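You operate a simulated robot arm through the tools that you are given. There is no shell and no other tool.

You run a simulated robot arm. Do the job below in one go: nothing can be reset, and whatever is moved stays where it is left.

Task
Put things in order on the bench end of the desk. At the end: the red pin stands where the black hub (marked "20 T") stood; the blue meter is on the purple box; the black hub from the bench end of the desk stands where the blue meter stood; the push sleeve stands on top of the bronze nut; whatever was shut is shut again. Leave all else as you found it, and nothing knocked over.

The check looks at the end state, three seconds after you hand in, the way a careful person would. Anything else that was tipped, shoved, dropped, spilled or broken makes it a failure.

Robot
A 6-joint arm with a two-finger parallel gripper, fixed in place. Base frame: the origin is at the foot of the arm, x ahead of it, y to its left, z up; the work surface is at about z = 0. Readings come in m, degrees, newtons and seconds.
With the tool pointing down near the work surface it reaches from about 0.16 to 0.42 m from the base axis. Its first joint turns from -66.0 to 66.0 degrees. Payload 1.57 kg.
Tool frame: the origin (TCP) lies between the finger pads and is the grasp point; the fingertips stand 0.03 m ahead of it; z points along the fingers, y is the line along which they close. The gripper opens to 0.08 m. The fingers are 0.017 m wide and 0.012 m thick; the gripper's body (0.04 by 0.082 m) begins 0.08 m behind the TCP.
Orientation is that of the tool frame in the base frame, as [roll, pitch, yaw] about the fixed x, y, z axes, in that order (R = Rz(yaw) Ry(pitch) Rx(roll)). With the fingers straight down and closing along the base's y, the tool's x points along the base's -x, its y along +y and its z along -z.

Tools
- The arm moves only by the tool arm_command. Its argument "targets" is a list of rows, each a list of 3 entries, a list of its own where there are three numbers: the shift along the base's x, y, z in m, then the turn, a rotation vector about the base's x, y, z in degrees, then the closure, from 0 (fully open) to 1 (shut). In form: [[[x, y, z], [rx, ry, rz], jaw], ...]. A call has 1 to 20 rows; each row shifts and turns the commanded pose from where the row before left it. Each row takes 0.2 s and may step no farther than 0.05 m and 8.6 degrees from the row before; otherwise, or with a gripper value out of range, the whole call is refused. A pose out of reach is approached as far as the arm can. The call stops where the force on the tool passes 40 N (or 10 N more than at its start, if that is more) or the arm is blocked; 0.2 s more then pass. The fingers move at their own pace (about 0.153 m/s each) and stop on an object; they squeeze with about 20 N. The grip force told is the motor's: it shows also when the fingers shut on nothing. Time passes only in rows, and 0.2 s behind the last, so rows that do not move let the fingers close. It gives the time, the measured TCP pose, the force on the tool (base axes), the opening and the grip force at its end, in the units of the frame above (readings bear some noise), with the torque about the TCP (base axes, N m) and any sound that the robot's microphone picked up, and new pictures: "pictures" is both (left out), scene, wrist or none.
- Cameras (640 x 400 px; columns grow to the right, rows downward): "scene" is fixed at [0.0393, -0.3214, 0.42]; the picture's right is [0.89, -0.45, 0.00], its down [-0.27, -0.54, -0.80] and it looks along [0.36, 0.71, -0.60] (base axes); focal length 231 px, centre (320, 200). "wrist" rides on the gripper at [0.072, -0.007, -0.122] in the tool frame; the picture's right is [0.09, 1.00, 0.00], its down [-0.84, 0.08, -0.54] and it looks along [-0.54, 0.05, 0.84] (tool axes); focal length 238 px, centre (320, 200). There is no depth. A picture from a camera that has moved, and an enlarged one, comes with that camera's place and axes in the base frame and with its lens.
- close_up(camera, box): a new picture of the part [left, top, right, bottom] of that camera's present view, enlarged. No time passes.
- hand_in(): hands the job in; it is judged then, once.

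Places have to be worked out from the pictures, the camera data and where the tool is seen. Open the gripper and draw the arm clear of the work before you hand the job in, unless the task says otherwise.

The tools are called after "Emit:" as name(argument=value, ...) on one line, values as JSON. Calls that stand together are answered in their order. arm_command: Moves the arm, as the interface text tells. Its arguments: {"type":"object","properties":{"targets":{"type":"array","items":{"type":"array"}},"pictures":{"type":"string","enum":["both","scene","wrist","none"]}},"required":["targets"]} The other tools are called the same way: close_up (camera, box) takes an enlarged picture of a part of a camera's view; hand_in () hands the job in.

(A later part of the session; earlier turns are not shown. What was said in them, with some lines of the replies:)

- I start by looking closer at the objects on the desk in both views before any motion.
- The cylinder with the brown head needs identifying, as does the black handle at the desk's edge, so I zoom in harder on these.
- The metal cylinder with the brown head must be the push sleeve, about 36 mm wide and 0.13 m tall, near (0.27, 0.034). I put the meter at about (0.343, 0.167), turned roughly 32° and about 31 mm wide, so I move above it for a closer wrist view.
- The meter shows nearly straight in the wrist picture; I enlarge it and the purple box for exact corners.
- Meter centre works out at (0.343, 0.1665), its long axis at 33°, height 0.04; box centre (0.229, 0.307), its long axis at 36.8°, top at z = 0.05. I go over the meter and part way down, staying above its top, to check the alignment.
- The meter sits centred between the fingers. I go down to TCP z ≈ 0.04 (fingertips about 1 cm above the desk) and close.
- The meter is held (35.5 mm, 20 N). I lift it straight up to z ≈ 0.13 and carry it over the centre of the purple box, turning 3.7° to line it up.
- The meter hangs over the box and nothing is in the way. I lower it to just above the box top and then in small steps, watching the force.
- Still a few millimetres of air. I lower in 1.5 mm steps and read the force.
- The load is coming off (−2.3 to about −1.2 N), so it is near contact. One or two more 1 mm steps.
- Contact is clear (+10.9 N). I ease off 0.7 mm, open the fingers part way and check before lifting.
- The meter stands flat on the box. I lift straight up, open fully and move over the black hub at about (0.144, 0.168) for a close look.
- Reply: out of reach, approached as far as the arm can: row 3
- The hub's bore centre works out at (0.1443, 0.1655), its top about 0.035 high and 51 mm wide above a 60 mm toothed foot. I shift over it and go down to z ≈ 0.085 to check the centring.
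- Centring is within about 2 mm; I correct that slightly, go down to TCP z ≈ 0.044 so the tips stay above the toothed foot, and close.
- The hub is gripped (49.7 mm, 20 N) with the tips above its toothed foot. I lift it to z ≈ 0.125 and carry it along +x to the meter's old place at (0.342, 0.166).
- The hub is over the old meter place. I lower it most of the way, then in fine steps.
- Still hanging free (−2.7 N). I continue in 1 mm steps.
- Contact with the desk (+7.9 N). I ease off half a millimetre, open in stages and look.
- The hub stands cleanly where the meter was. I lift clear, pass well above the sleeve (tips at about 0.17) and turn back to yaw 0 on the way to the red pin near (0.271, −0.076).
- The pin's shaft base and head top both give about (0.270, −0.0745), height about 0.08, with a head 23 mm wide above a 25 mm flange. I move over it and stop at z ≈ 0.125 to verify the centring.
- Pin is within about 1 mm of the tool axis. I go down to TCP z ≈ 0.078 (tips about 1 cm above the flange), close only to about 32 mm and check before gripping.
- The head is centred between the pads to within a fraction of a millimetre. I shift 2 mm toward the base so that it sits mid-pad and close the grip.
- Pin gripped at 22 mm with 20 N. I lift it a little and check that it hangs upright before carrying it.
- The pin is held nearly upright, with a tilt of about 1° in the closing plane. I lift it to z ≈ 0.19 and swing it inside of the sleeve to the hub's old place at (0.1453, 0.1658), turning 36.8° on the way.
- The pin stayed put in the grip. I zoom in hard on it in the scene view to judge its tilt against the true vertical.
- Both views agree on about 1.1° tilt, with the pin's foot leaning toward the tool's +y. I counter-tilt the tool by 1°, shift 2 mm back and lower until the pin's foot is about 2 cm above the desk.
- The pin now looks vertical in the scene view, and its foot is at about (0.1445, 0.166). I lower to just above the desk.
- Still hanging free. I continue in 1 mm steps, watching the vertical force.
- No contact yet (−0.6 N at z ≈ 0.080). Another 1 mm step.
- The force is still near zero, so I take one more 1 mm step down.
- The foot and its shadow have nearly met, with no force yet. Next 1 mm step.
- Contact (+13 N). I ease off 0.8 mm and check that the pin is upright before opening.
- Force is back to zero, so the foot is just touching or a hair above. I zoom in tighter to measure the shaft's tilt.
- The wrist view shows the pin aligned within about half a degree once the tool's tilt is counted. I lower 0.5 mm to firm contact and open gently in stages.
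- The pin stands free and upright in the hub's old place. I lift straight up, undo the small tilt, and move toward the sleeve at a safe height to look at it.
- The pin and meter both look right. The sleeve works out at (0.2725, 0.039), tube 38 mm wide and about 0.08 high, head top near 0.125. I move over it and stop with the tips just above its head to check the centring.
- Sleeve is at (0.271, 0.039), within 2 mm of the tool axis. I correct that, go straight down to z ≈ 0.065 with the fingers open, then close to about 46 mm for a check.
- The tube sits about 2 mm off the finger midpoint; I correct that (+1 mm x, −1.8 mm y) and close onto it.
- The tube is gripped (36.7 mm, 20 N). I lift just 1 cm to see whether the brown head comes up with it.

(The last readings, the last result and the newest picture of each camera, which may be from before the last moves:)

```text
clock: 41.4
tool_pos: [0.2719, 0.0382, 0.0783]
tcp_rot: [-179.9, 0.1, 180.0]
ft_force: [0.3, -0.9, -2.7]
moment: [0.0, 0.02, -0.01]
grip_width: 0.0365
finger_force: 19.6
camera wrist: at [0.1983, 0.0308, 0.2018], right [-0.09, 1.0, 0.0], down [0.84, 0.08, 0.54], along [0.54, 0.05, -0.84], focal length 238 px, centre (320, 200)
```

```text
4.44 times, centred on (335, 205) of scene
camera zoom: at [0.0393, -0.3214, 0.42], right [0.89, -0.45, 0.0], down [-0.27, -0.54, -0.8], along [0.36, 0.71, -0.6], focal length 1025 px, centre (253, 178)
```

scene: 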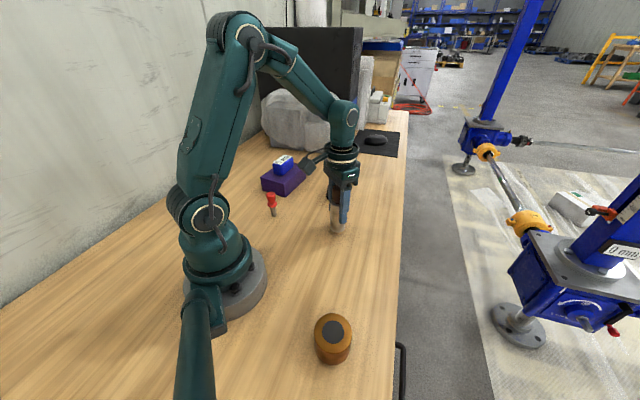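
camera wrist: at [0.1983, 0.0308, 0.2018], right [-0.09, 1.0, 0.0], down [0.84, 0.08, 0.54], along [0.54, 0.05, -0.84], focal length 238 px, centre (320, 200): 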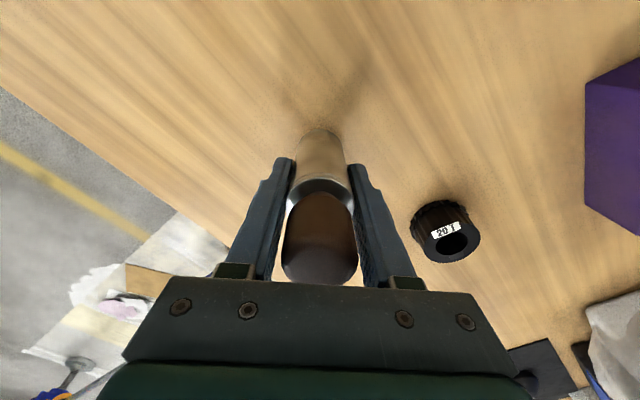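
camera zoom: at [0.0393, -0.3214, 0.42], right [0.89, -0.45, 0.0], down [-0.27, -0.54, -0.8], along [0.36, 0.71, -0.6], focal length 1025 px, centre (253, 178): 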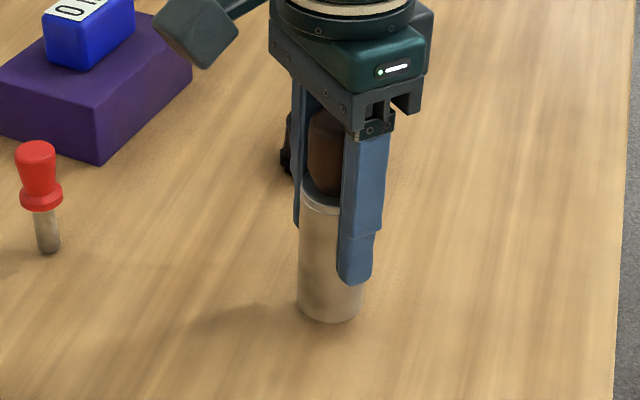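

The head rose together with the tube, so it moves as one piece (about 2.7 N load). I lift to z ≈ 0.2 and carry it toward the nut, stopping short to get a good wrist view of the nut.

Emit:
arm_command(targets=[[[0, 0, 0.04], [0, 0, 0], 1], [[0, 0, 0.04], [0, 0, 0], 1], [[0, 0, 0.04], [0, 0, 0], 1], [[-0.0179, -0.0346, 0], [0, 0, -8], 1], [[-0.0179, -0.0346, 0], [0, 0, -8], 1], [[-0.0179, -0.0346, 0], [0, 0, -8], 1], [[-0.0179, -0.0346, 0], [0, 0, -8], 1], [[0, 0, 0], [0, 0, 0], 1]], pictures="both")

Emit:
close_up(camera="wrist", box=[160, 0, 360, 130])

Emit:
close_up(camera="scene", box=[290, 300, 380, 380])

```text
clock: 43.2
tool_pos: [0.1992, -0.1023, 0.1985]
tcp_rot: [179.9, 0.1, 147.9]
ft_force: [0.0, 0.9, -2.8]
moment: [0.0, 0.05, 0.01]
grip_width: 0.0363
finger_force: 20.3
camera wrist: at [0.1355, -0.0696, 0.3213], right [0.45, 0.89, 0.0], down [0.75, -0.38, 0.54], along [0.48, -0.24, -0.84], focal length 238 px, centre (320, 200)
```

scene: 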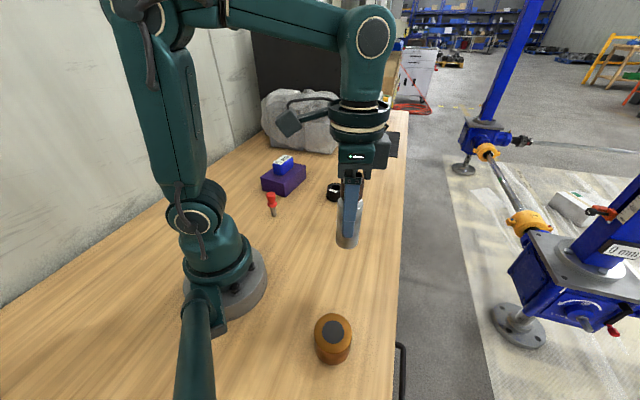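
wrist: 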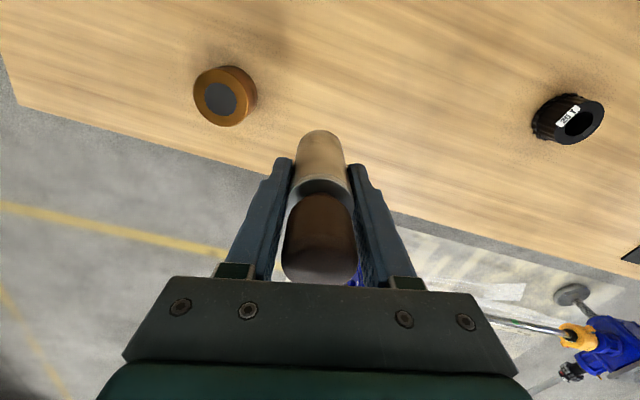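

```text
3.08 times, centred on (260, 65) of wrist
camera zoom: at [0.1355, -0.0696, 0.3213], right [0.45, 0.89, 0.0], down [0.75, -0.38, 0.54], along [0.48, -0.24, -0.84], focal length 733 px, centre (505, 615)
```

zoom: 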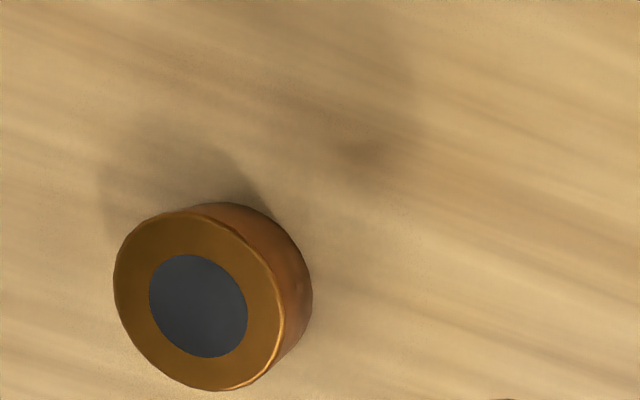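

```text
5.00 times, centred on (335, 340) of scene
camera zoom: at [0.0393, -0.3214, 0.42], right [0.89, -0.45, 0.0], down [-0.27, -0.54, -0.8], along [0.36, 0.71, -0.6], focal length 1153 px, centre (245, -500)
```

zoom: 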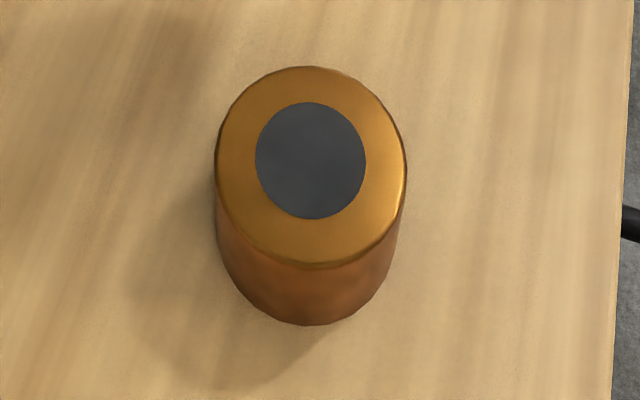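

The two views cross at about (0.1297, −0.188) for the nut's centre with its top at about 0.045–0.05. I bring the sleeve over it with its foot still some 4 cm above the nut, for a visual check from both cameras.

Emit:
arm_command(targets=[[[-0.0231, -0.0288, 0], [0, 0, -8], 1], [[-0.0231, -0.0288, 0], [0, 0, -8], 1], [[-0.0231, -0.0288, 0], [0, 0, -8], 1], [[0, 0, -0.03], [0, 0, 0], 1], [[0, 0, 0], [0, 0, 0], 1]], pictures="both")

Emit:
close_up(camera="wrist", box=[240, 90, 400, 230])

Emit:
close_up(camera="scene", box=[260, 240, 400, 380])

```text
clock: 44.4
tool_pos: [0.131, -0.1875, 0.1702]
tcp_rot: [180.0, 0.0, 123.9]
ft_force: [0.3, 0.1, -2.7]
moment: [0.02, 0.0, 0.02]
grip_width: 0.0364
finger_force: 19.8
camera wrist: at [0.0846, -0.1324, 0.2926], right [0.78, 0.63, 0.0], down [0.53, -0.65, 0.54], along [0.34, -0.42, -0.84], focal length 238 px, centre (320, 200)
```

scene: 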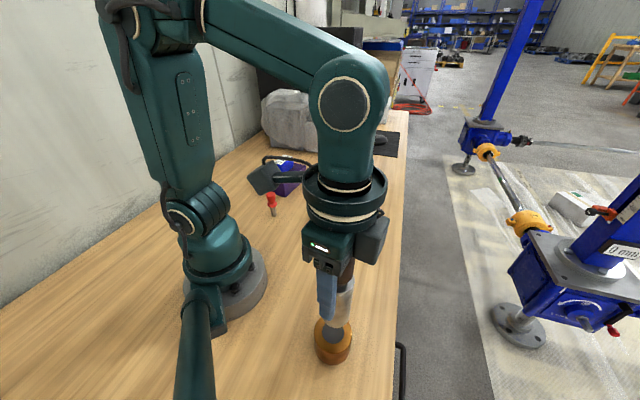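
wrist: 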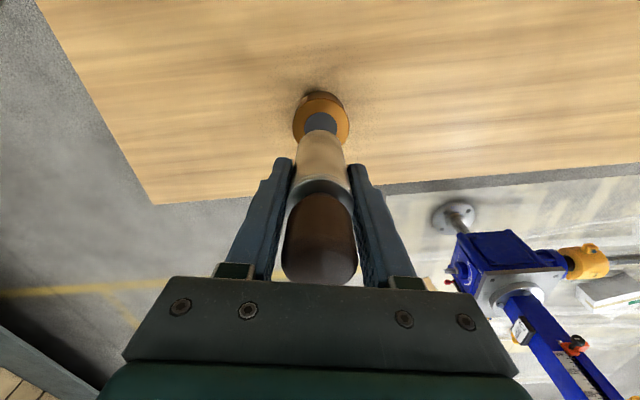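

```text
2.86 times, centred on (320, 160) of wrist
camera zoom: at [0.0846, -0.1324, 0.2926], right [0.78, 0.63, 0.0], down [0.53, -0.65, 0.54], along [0.34, -0.42, -0.84], focal length 681 px, centre (320, 314)
```

zoom: 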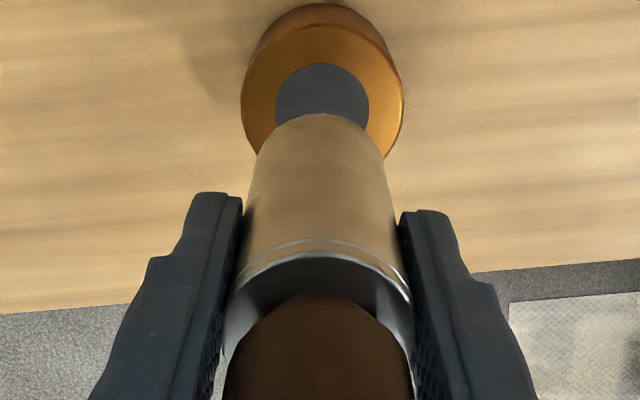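

```text
2.86 times, centred on (330, 310) of scene
camera zoom: at [0.0393, -0.3214, 0.42], right [0.89, -0.45, 0.0], down [-0.27, -0.54, -0.8], along [0.36, 0.71, -0.6], focal length 659 px, centre (291, -114)
```

zoom: 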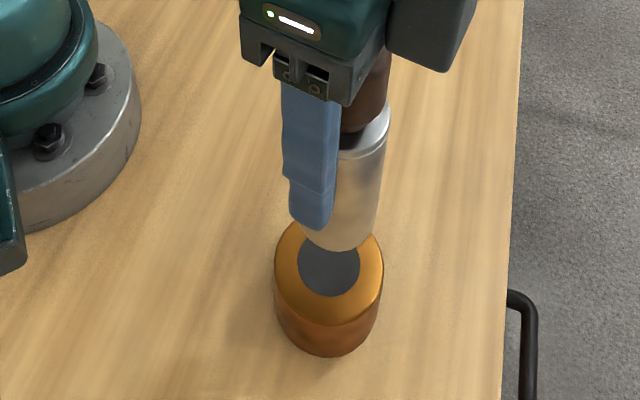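

In both views the sleeve's foot is within about 2 mm of the nut's centre. I shift (−1.5, +1.2) mm and lower to about 1 cm above the nut.

Emit:
arm_command(targets=[[[-0.0015, 0.0012, -0.02], [0, 0, 0], 1], [[0, 0, -0.022], [0, 0, 0], 1], [[0, 0, 0], [0, 0, 0], 1]], pictures="both")

Emit:
close_up(camera="scene", box=[280, 260, 390, 380])

Emit:
close_up(camera="wrist", box=[260, 80, 380, 200])

```text
clock: 45.2
tool_pos: [0.1287, -0.1883, 0.1264]
tcp_rot: [180.0, 0.0, 124.1]
ft_force: [-0.1, -0.3, -2.1]
moment: [0.0, 0.0, 0.01]
grip_width: 0.0362
finger_force: 20.2
camera wrist: at [0.0835, -0.1322, 0.2496], right [0.77, 0.63, 0.0], down [0.53, -0.65, 0.54], along [0.34, -0.42, -0.84], focal length 238 px, centre (320, 200)
```

scene: 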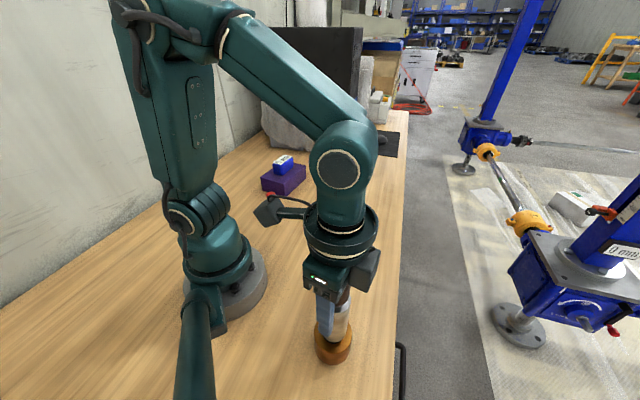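
wrist: 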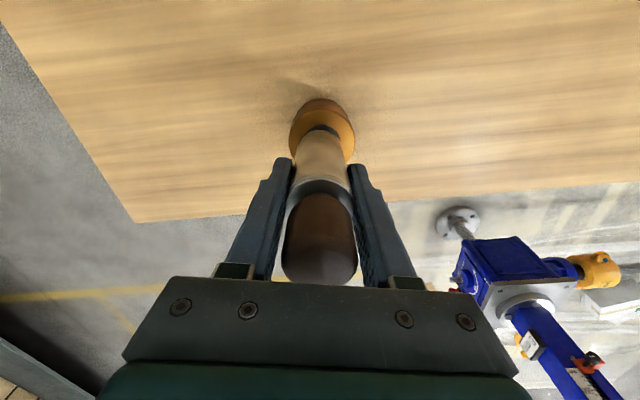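

```text
3.33 times, centred on (335, 320) of scene
camera zoom: at [0.0393, -0.3214, 0.42], right [0.89, -0.45, 0.0], down [-0.27, -0.54, -0.8], along [0.36, 0.71, -0.6], focal length 769 px, centre (270, -200)
```

zoom: 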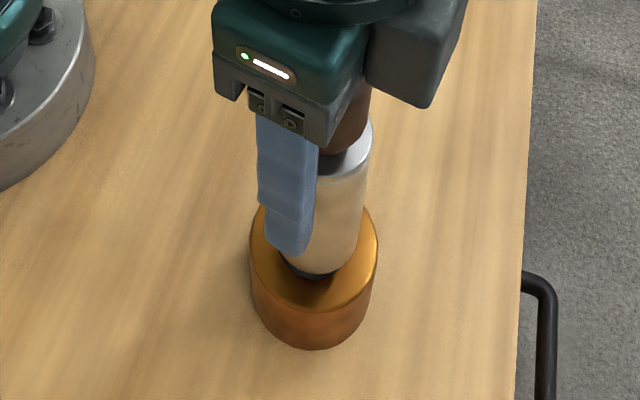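

```text
3.33 times, centred on (320, 140) of wrist
camera zoom: at [0.0835, -0.1322, 0.2496], right [0.77, 0.63, 0.0], down [0.53, -0.65, 0.54], along [0.34, -0.42, -0.84], focal length 794 px, centre (320, 400)
```

zoom: 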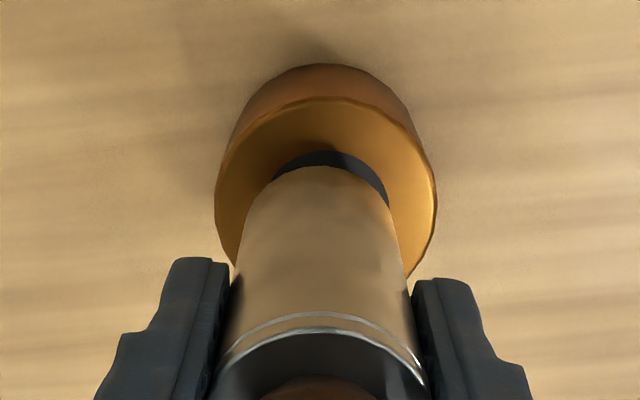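

The sleeve's foot is about 1 cm above the nut and within 2 mm of its centre; a +1.8 mm y nudge evens it out. I lower carefully.

Emit:
arm_command(targets=[[[0.0003, 0.0018, -0.004], [0, 0, 0], 1], [[0, 0, -0.003], [0, 0, 0], 1], [[0, 0, 0], [0, 0, 0], 1]], pictures="none")

```text
clock: 46.0
tool_pos: [0.1304, -0.1846, 0.1198]
tcp_rot: [-180.0, 0.0, 124.0]
ft_force: [0.0, 0.0, -2.9]
moment: [0.02, -0.02, 0.01]
grip_width: 0.0365
finger_force: 19.4
```

Still free (−2.9 N at z ≈ 0.120). I lower in 1 mm steps and read the force.

Emit:
arm_command(targets=[[[0, 0, -0.001], [0, 0, 0], 1], [[0, 0, -0.001], [0, 0, 0], 1], [[0, 0, 0], [0, 0, 0], 1]], pictures="none")

```text
clock: 46.8
tool_pos: [0.129, -0.1861, 0.1178]
tcp_rot: [180.0, 0.0, 124.0]
ft_force: [0.4, 0.2, -2.7]
moment: [0.02, -0.06, 0.02]
grip_width: 0.0365
finger_force: 20.4
```

No contact yet at z ≈ 0.118. Two more 1 mm steps, and a scene picture.

Emit:
arm_command(targets=[[[0, 0, -0.001], [0, 0, 0], 1], [[0, 0, -0.001], [0, 0, 0], 1], [[0, 0, 0], [0, 0, 0], 1]], pictures="both")

Emit:
close_up(camera="scene", box=[300, 300, 370, 370])

Emit:
close_up(camera="wrist", box=[260, 80, 380, 200])

```text
clock: 47.6
tool_pos: [0.1294, -0.1846, 0.1158]
tcp_rot: [-180.0, -0.1, 123.9]
ft_force: [-0.9, 0.4, -2.9]
moment: [0.0, -0.02, -0.02]
grip_width: 0.0362
finger_force: 19.9
camera wrist: at [0.0838, -0.1292, 0.2385], right [0.77, 0.63, 0.0], down [0.53, -0.65, 0.54], along [0.34, -0.42, -0.84], focal length 238 px, centre (320, 200)
```

scene: 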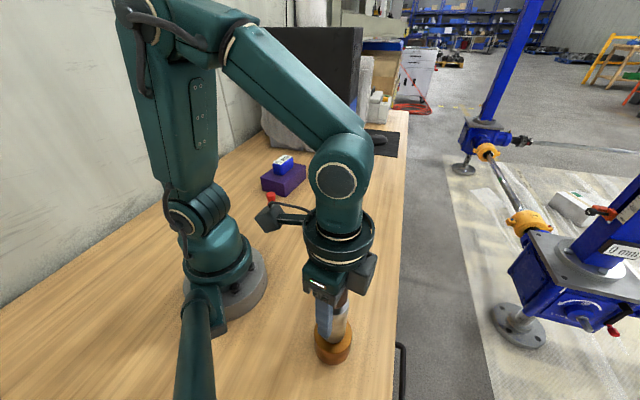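
wrist: 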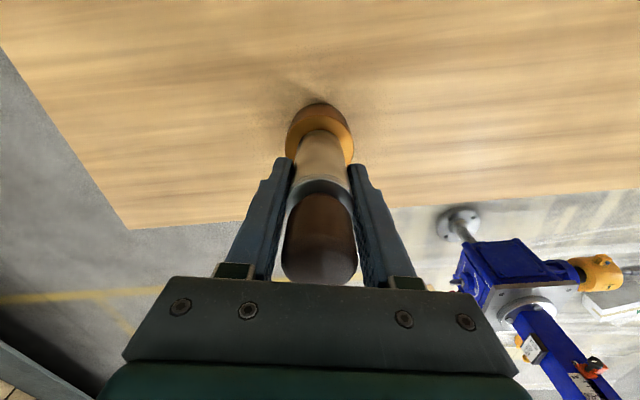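

```text
5.71 times, centred on (335, 335) of scene
camera zoom: at [0.0393, -0.3214, 0.42], right [0.89, -0.45, 0.0], down [-0.27, -0.54, -0.8], along [0.36, 0.71, -0.6], focal length 1318 px, centre (234, -571)
```

zoom: 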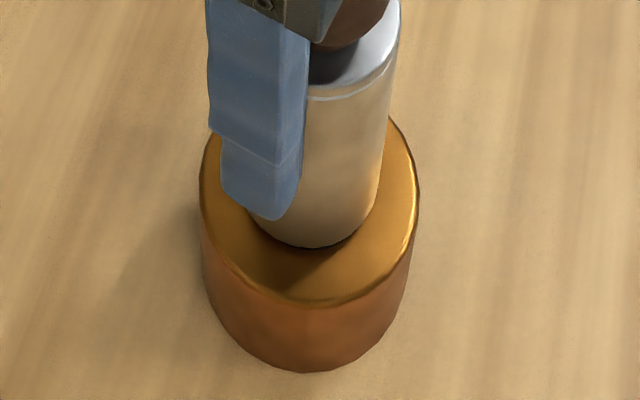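

```text
3.33 times, centred on (320, 140) of wrist
camera zoom: at [0.0838, -0.1292, 0.2385], right [0.77, 0.63, 0.0], down [0.53, -0.65, 0.54], along [0.34, -0.42, -0.84], focal length 794 px, centre (320, 400)
```

zoom: 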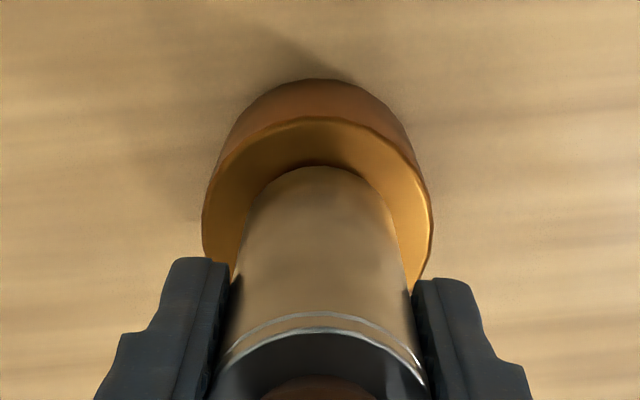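

Both views show even ring margins; the sleeve still hovers a few millimetres above the nut, slightly on its +y side. I nudge y by −1.5 mm and keep lowering.

Emit:
arm_command(targets=[[[0, -0.0015, -0.001], [0, 0, 0], 1], [[0, 0, -0.001], [0, 0, 0], 1], [[0, 0, 0], [0, 0, 0], 1]], pictures="none")

```text
clock: 48.4
tool_pos: [0.1294, -0.1864, 0.1142]
tcp_rot: [-179.9, 0.0, 123.9]
ft_force: [0.1, 0.1, -2.9]
moment: [-0.01, -0.02, 0.06]
grip_width: 0.0364
finger_force: 19.5
```

Still the full load on the gripper (−2.9 N). Two more 1 mm steps.

Emit:
arm_command(targets=[[[0, 0, -0.001], [0, 0, 0], 1], [[0, 0, -0.001], [0, 0, 0], 1], [[0, 0, 0], [0, 0, 0], 1]], pictures="none")

```text
clock: 49.2
tool_pos: [0.1299, -0.1871, 0.1121]
tcp_rot: [-180.0, 0.0, 124.0]
ft_force: [0.3, -0.5, -2.5]
moment: [-0.02, 0.02, 0.03]
grip_width: 0.0364
finger_force: 20.3
```

At z ≈ 0.112 there is still no contact. Continuing with 1 mm steps.

Emit:
arm_command(targets=[[[0, 0, -0.001], [0, 0, 0], 1], [[0, 0, 0], [0, 0, 0], 1]], pictures="none")

```text
clock: 49.8
tool_pos: [0.1286, -0.1869, 0.1119]
tcp_rot: [-180.0, 0.0, 124.0]
ft_force: [-0.6, 2.2, 9.4]
moment: [0.23, 0.1, 0.01]
grip_width: 0.0366
finger_force: 20.3
```

Contact with the nut (+9.4 N). I ease off half a millimetre and check the seating in both views before opening.

Emit:
arm_command(targets=[[[0, 0, 0.0005], [0, 0, 0], 1], [[0, 0, 0], [0, 0, 0], 1]], pictures="both")

Emit:
close_up(camera="scene", box=[300, 280, 380, 370])

Emit:
close_up(camera="wrist", box=[260, 80, 380, 200])

```text
clock: 50.4
tool_pos: [0.1285, -0.1867, 0.1111]
tcp_rot: [180.0, 0.0, 123.9]
ft_force: [0.9, 0.7, 4.2]
moment: [0.04, -0.04, 0.03]
grip_width: 0.0363
finger_force: 20.1
camera wrist: at [0.0833, -0.1311, 0.2344], right [0.77, 0.63, 0.0], down [0.53, -0.65, 0.54], along [0.34, -0.42, -0.84], focal length 238 px, centre (320, 200)
```

scene: 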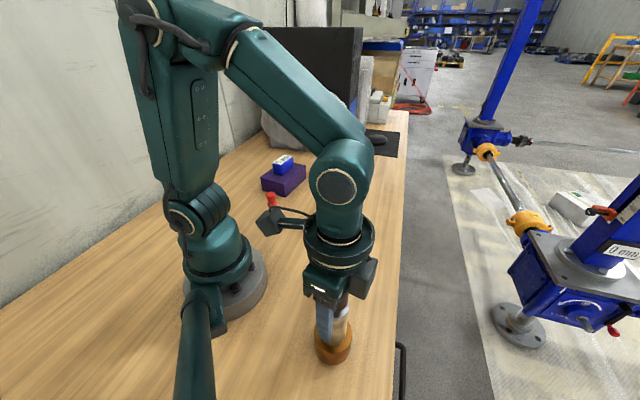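
wrist: 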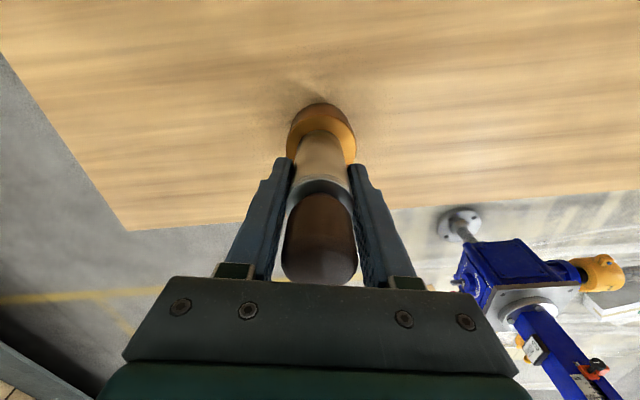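

```text
4.44 times, centred on (340, 325) of scene
camera zoom: at [0.0393, -0.3214, 0.42], right [0.89, -0.45, 0.0], down [-0.27, -0.54, -0.8], along [0.36, 0.71, -0.6], focal length 1025 px, centre (231, -356)
```

zoom: 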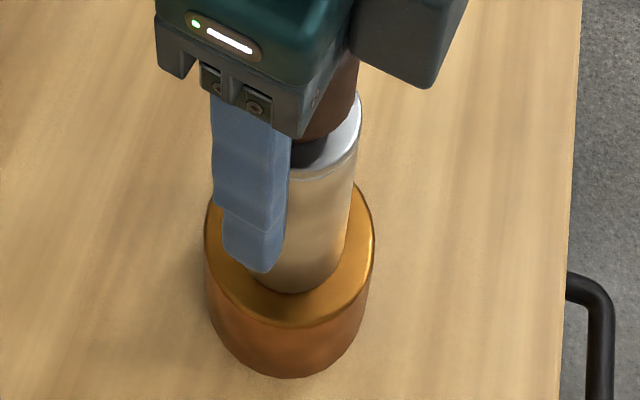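

```text
3.33 times, centred on (320, 140) of wrist
camera zoom: at [0.0833, -0.1311, 0.2344], right [0.77, 0.63, 0.0], down [0.53, -0.65, 0.54], along [0.34, -0.42, -0.84], focal length 794 px, centre (320, 400)
```

zoom: 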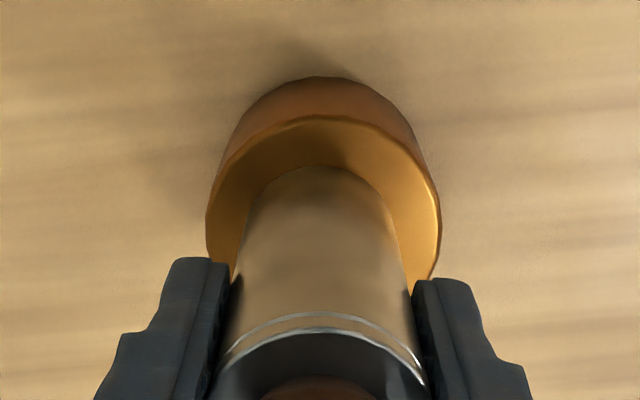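

The sleeve is seated near the nut's middle with ring showing on all sides. I ease a bit more and open the fingers in stages.

Emit:
arm_command(targets=[[[0, 0, 0.0003], [0, 0, 0], 1], [[0, 0, 0], [0, 0, 0], 0.5], [[0, 0, 0], [0, 0, 0], 0.4], [[0, 0, 0], [0, 0, 0], 0.25], [[0, 0, 0], [0, 0, 0], 0.1], [[0, 0, 0], [0, 0, 0], 0.1]], pictures="both")

Emit:
close_up(camera="scene", box=[290, 270, 380, 370])

Emit:
close_up(camera="wrist", box=[240, 80, 400, 280])

```text
clock: 51.8
tool_pos: [0.1285, -0.1877, 0.1123]
tcp_rot: [-180.0, 0.0, 124.0]
ft_force: [0.0, 0.0, -0.9]
moment: [0.0, -0.01, -0.03]
grip_width: 0.0721
finger_force: 0.1
camera wrist: at [0.083, -0.1312, 0.2347], right [0.77, 0.63, 0.0], down [0.53, -0.65, 0.54], along [0.34, -0.42, -0.84], focal length 238 px, centre (320, 200)
```

scene: 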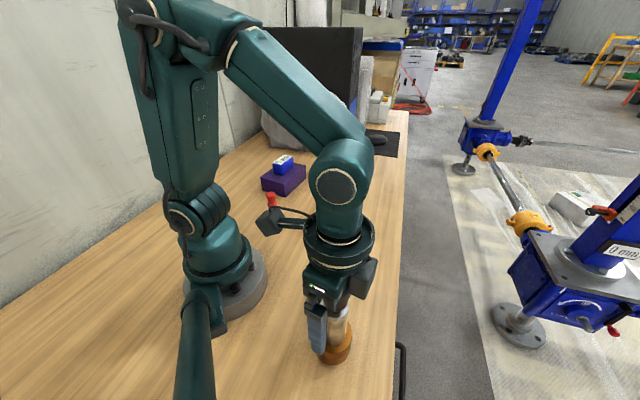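
wrist: 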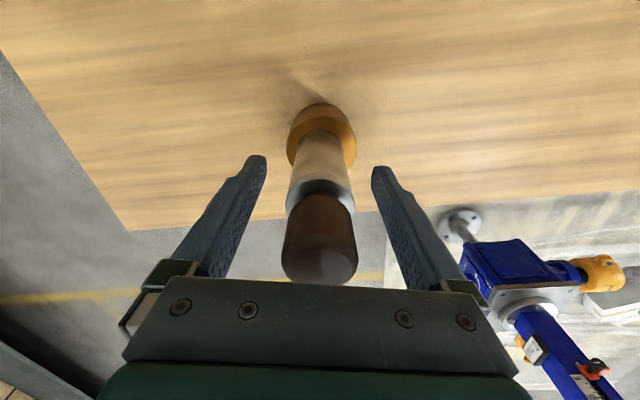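

```text
4.00 times, centred on (335, 320) of scene
camera zoom: at [0.0393, -0.3214, 0.42], right [0.89, -0.45, 0.0], down [-0.27, -0.54, -0.8], along [0.36, 0.71, -0.6], focal length 922 px, centre (260, -280)
```

zoom: 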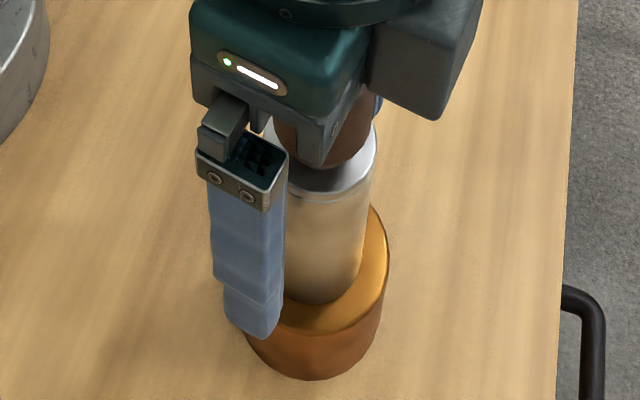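

```text
2.00 times, centred on (320, 180) of wrist
camera zoom: at [0.083, -0.1312, 0.2347], right [0.77, 0.63, 0.0], down [0.53, -0.65, 0.54], along [0.34, -0.42, -0.84], focal length 477 px, centre (320, 240)
```

zoom: 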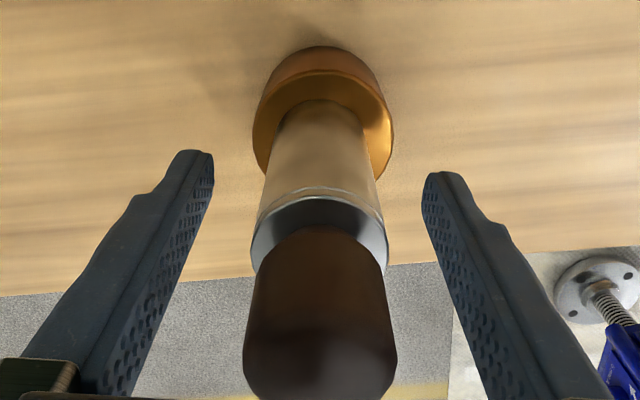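

The sleeve stands on the nut, head in place, fingers clear on both sides. I open fully and lift straight up until the tips are above its head.

Emit:
arm_command(targets=[[[0, 0, 0.02], [0, 0, 0], 0], [[0, 0, 0.035], [0, 0, 0], 0], [[0, 0, 0.035], [0, 0, 0], 0], [[0, 0, 0.03], [0, 0, 0], 0], [[0, 0, 0], [0, 0, 0], 0]], pictures="both")

Emit:
close_up(camera="scene", box=[270, 230, 400, 380])

```text
clock: 53.0
tool_pos: [0.1292, -0.1843, 0.2318]
tcp_rot: [179.9, 0.0, 123.9]
ft_force: [-0.7, -0.5, 0.1]
moment: [0.02, 0.02, -0.03]
grip_width: 0.0799
finger_force: 0.0
camera wrist: at [0.0835, -0.1295, 0.3547], right [0.77, 0.63, 0.0], down [0.53, -0.65, 0.54], along [0.34, -0.42, -0.84], focal length 238 px, centre (320, 200)
```

scene: 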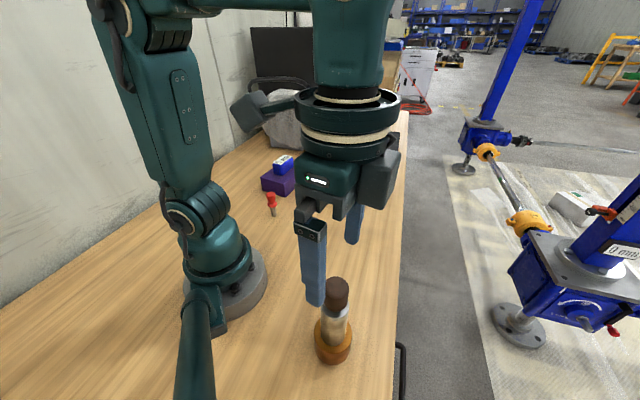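
wrist: 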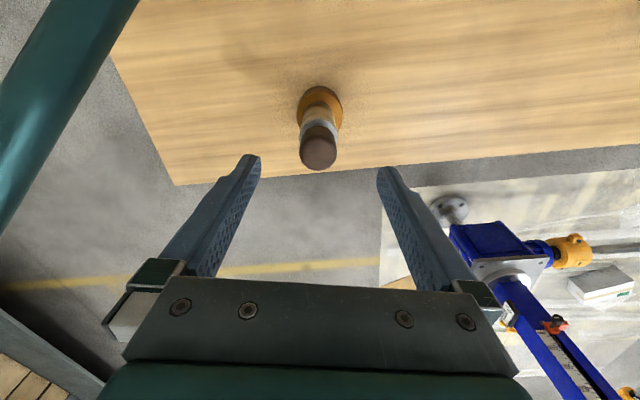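

```text
2.67 times, centred on (335, 305) of scene
camera zoom: at [0.0393, -0.3214, 0.42], right [0.89, -0.45, 0.0], down [-0.27, -0.54, -0.8], along [0.36, 0.71, -0.6], focal length 615 px, centre (280, -80)
```

zoom: 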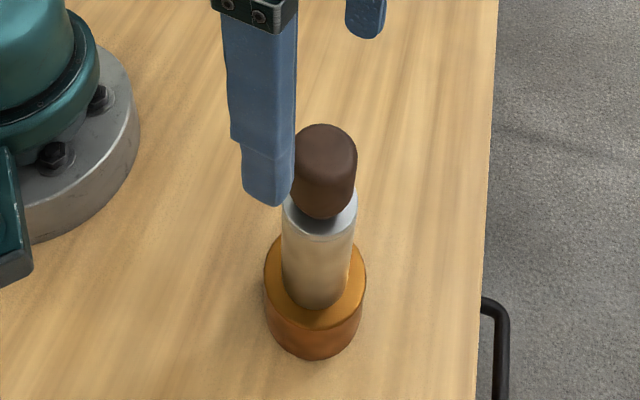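

Everything stands upright on the nut. I swing back toward the starting pose at full height, clear of all objects, for a final inspection.

Emit:
arm_command(targets=[[[0.03, 0.035, 0.005], [0, 0, 8], 0], [[0.025, 0.04, 0.005], [0, 0, 8], 0], [[0.02, 0.045, 0], [0, 0, 8], 0], [[0.01, 0.048, 0], [0, 0, 8], 0], [[0, 0.048, 0], [0, 0, 8], 0], [[-0.004, 0.045, 0], [0, 0, 8], 0], [[-0.006, 0.029, 0], [0, 0, 8], 0], [[0, 0, 0], [0, 0, 0], 0]], pictures="both")

Emit:
close_up(camera="scene", box=[240, 140, 400, 260])

Emit:
close_up(camera="scene", box=[270, 250, 410, 380])

Emit:
close_up(camera="wrist", box=[200, 0, 560, 240])

```text
clock: 54.8
tool_pos: [0.2035, 0.1051, 0.2422]
tcp_rot: [-179.9, 0.1, -180.0]
ft_force: [-0.1, 0.2, -1.2]
moment: [0.03, -0.01, -0.02]
grip_width: 0.0797
finger_force: 0.0
camera wrist: at [0.1323, 0.0971, 0.3649], right [-0.09, 1.0, 0.0], down [0.84, 0.08, 0.54], along [0.54, 0.05, -0.84], focal length 238 px, centre (320, 200)
```

scene: 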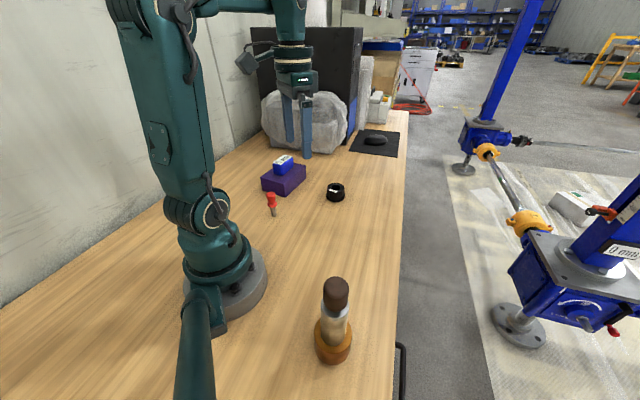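
wrist: 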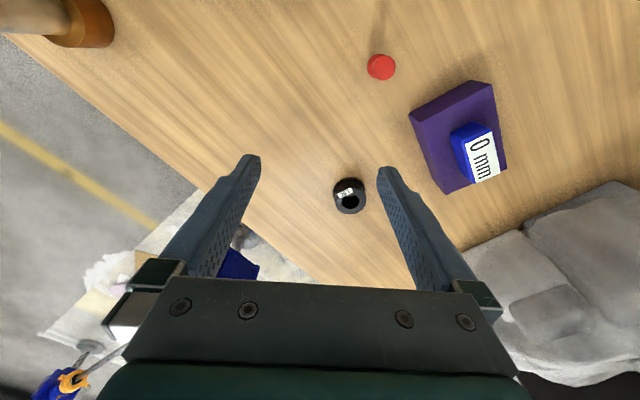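

```text
3.33 times, centred on (320, 200) of scene
camera zoom: at [0.0393, -0.3214, 0.42], right [0.89, -0.45, 0.0], down [-0.27, -0.54, -0.8], along [0.36, 0.71, -0.6], focal length 769 px, centre (320, 200)
```

zoom: 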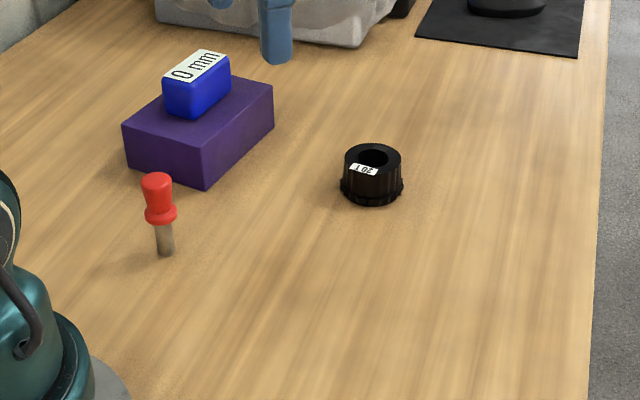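

```text
3.08 times, centred on (340, 315) of scene
camera zoom: at [0.0393, -0.3214, 0.42], right [0.89, -0.45, 0.0], down [-0.27, -0.54, -0.8], along [0.36, 0.71, -0.6], focal length 710 px, centre (258, -154)
```

zoom: 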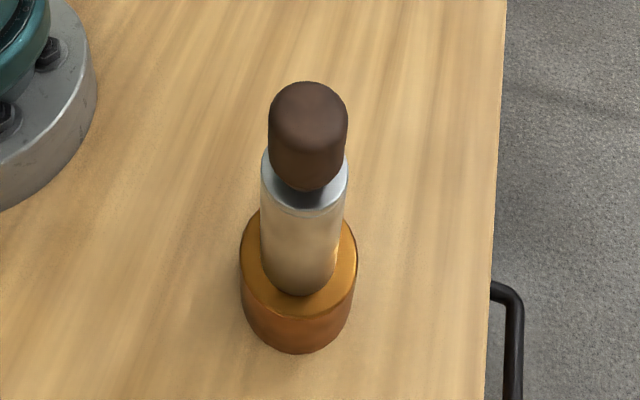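

```text
1.67 times, centred on (380, 120) of wrist
camera zoom: at [0.1323, 0.0971, 0.3649], right [-0.09, 1.0, 0.0], down [0.84, 0.08, 0.54], along [0.54, 0.05, -0.84], focal length 397 px, centre (220, 333)
```

zoom: 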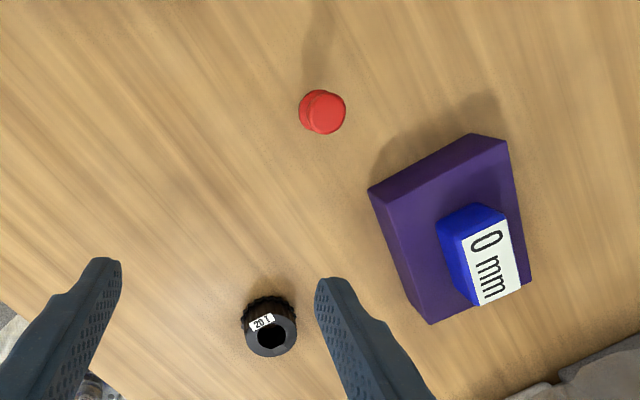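

All four moves are in place: the pin is upright on the hub's old spot, the meter is on the purple box, the hub is on the meter's old spot, and the sleeve with its head is on the bronze nut. Nothing was opened. The gripper is open and clear, so I hand in.

Emit:
hand_in()

```text
The job is handed in.
```

I finished the tidy-up and handed it in. I haven't seen the check's result. In the last pictures everything stands upright:

- **Red pin:** it stands where the black "20 T" hub stood, within about 4 mm by my estimate.
- **Blue meter:** it sits flat near the middle of the purple box. The box shows no sign of having moved.
- **Black hub:** it stands where the blue meter stood.
- **Push sleeve:** it stands on the bronze nut, about 2–3 mm off centre at most, with its brown head still in place.
- **Shut things:** I opened nothing, so there was nothing to shut again.

No object was labelled "push sleeve". I took it to be the metal tube with the brown head, the only object on the desk that fitted the name, and moved it as one piece.

The gripper is open and the arm is back near its starting pose, clear of everything.
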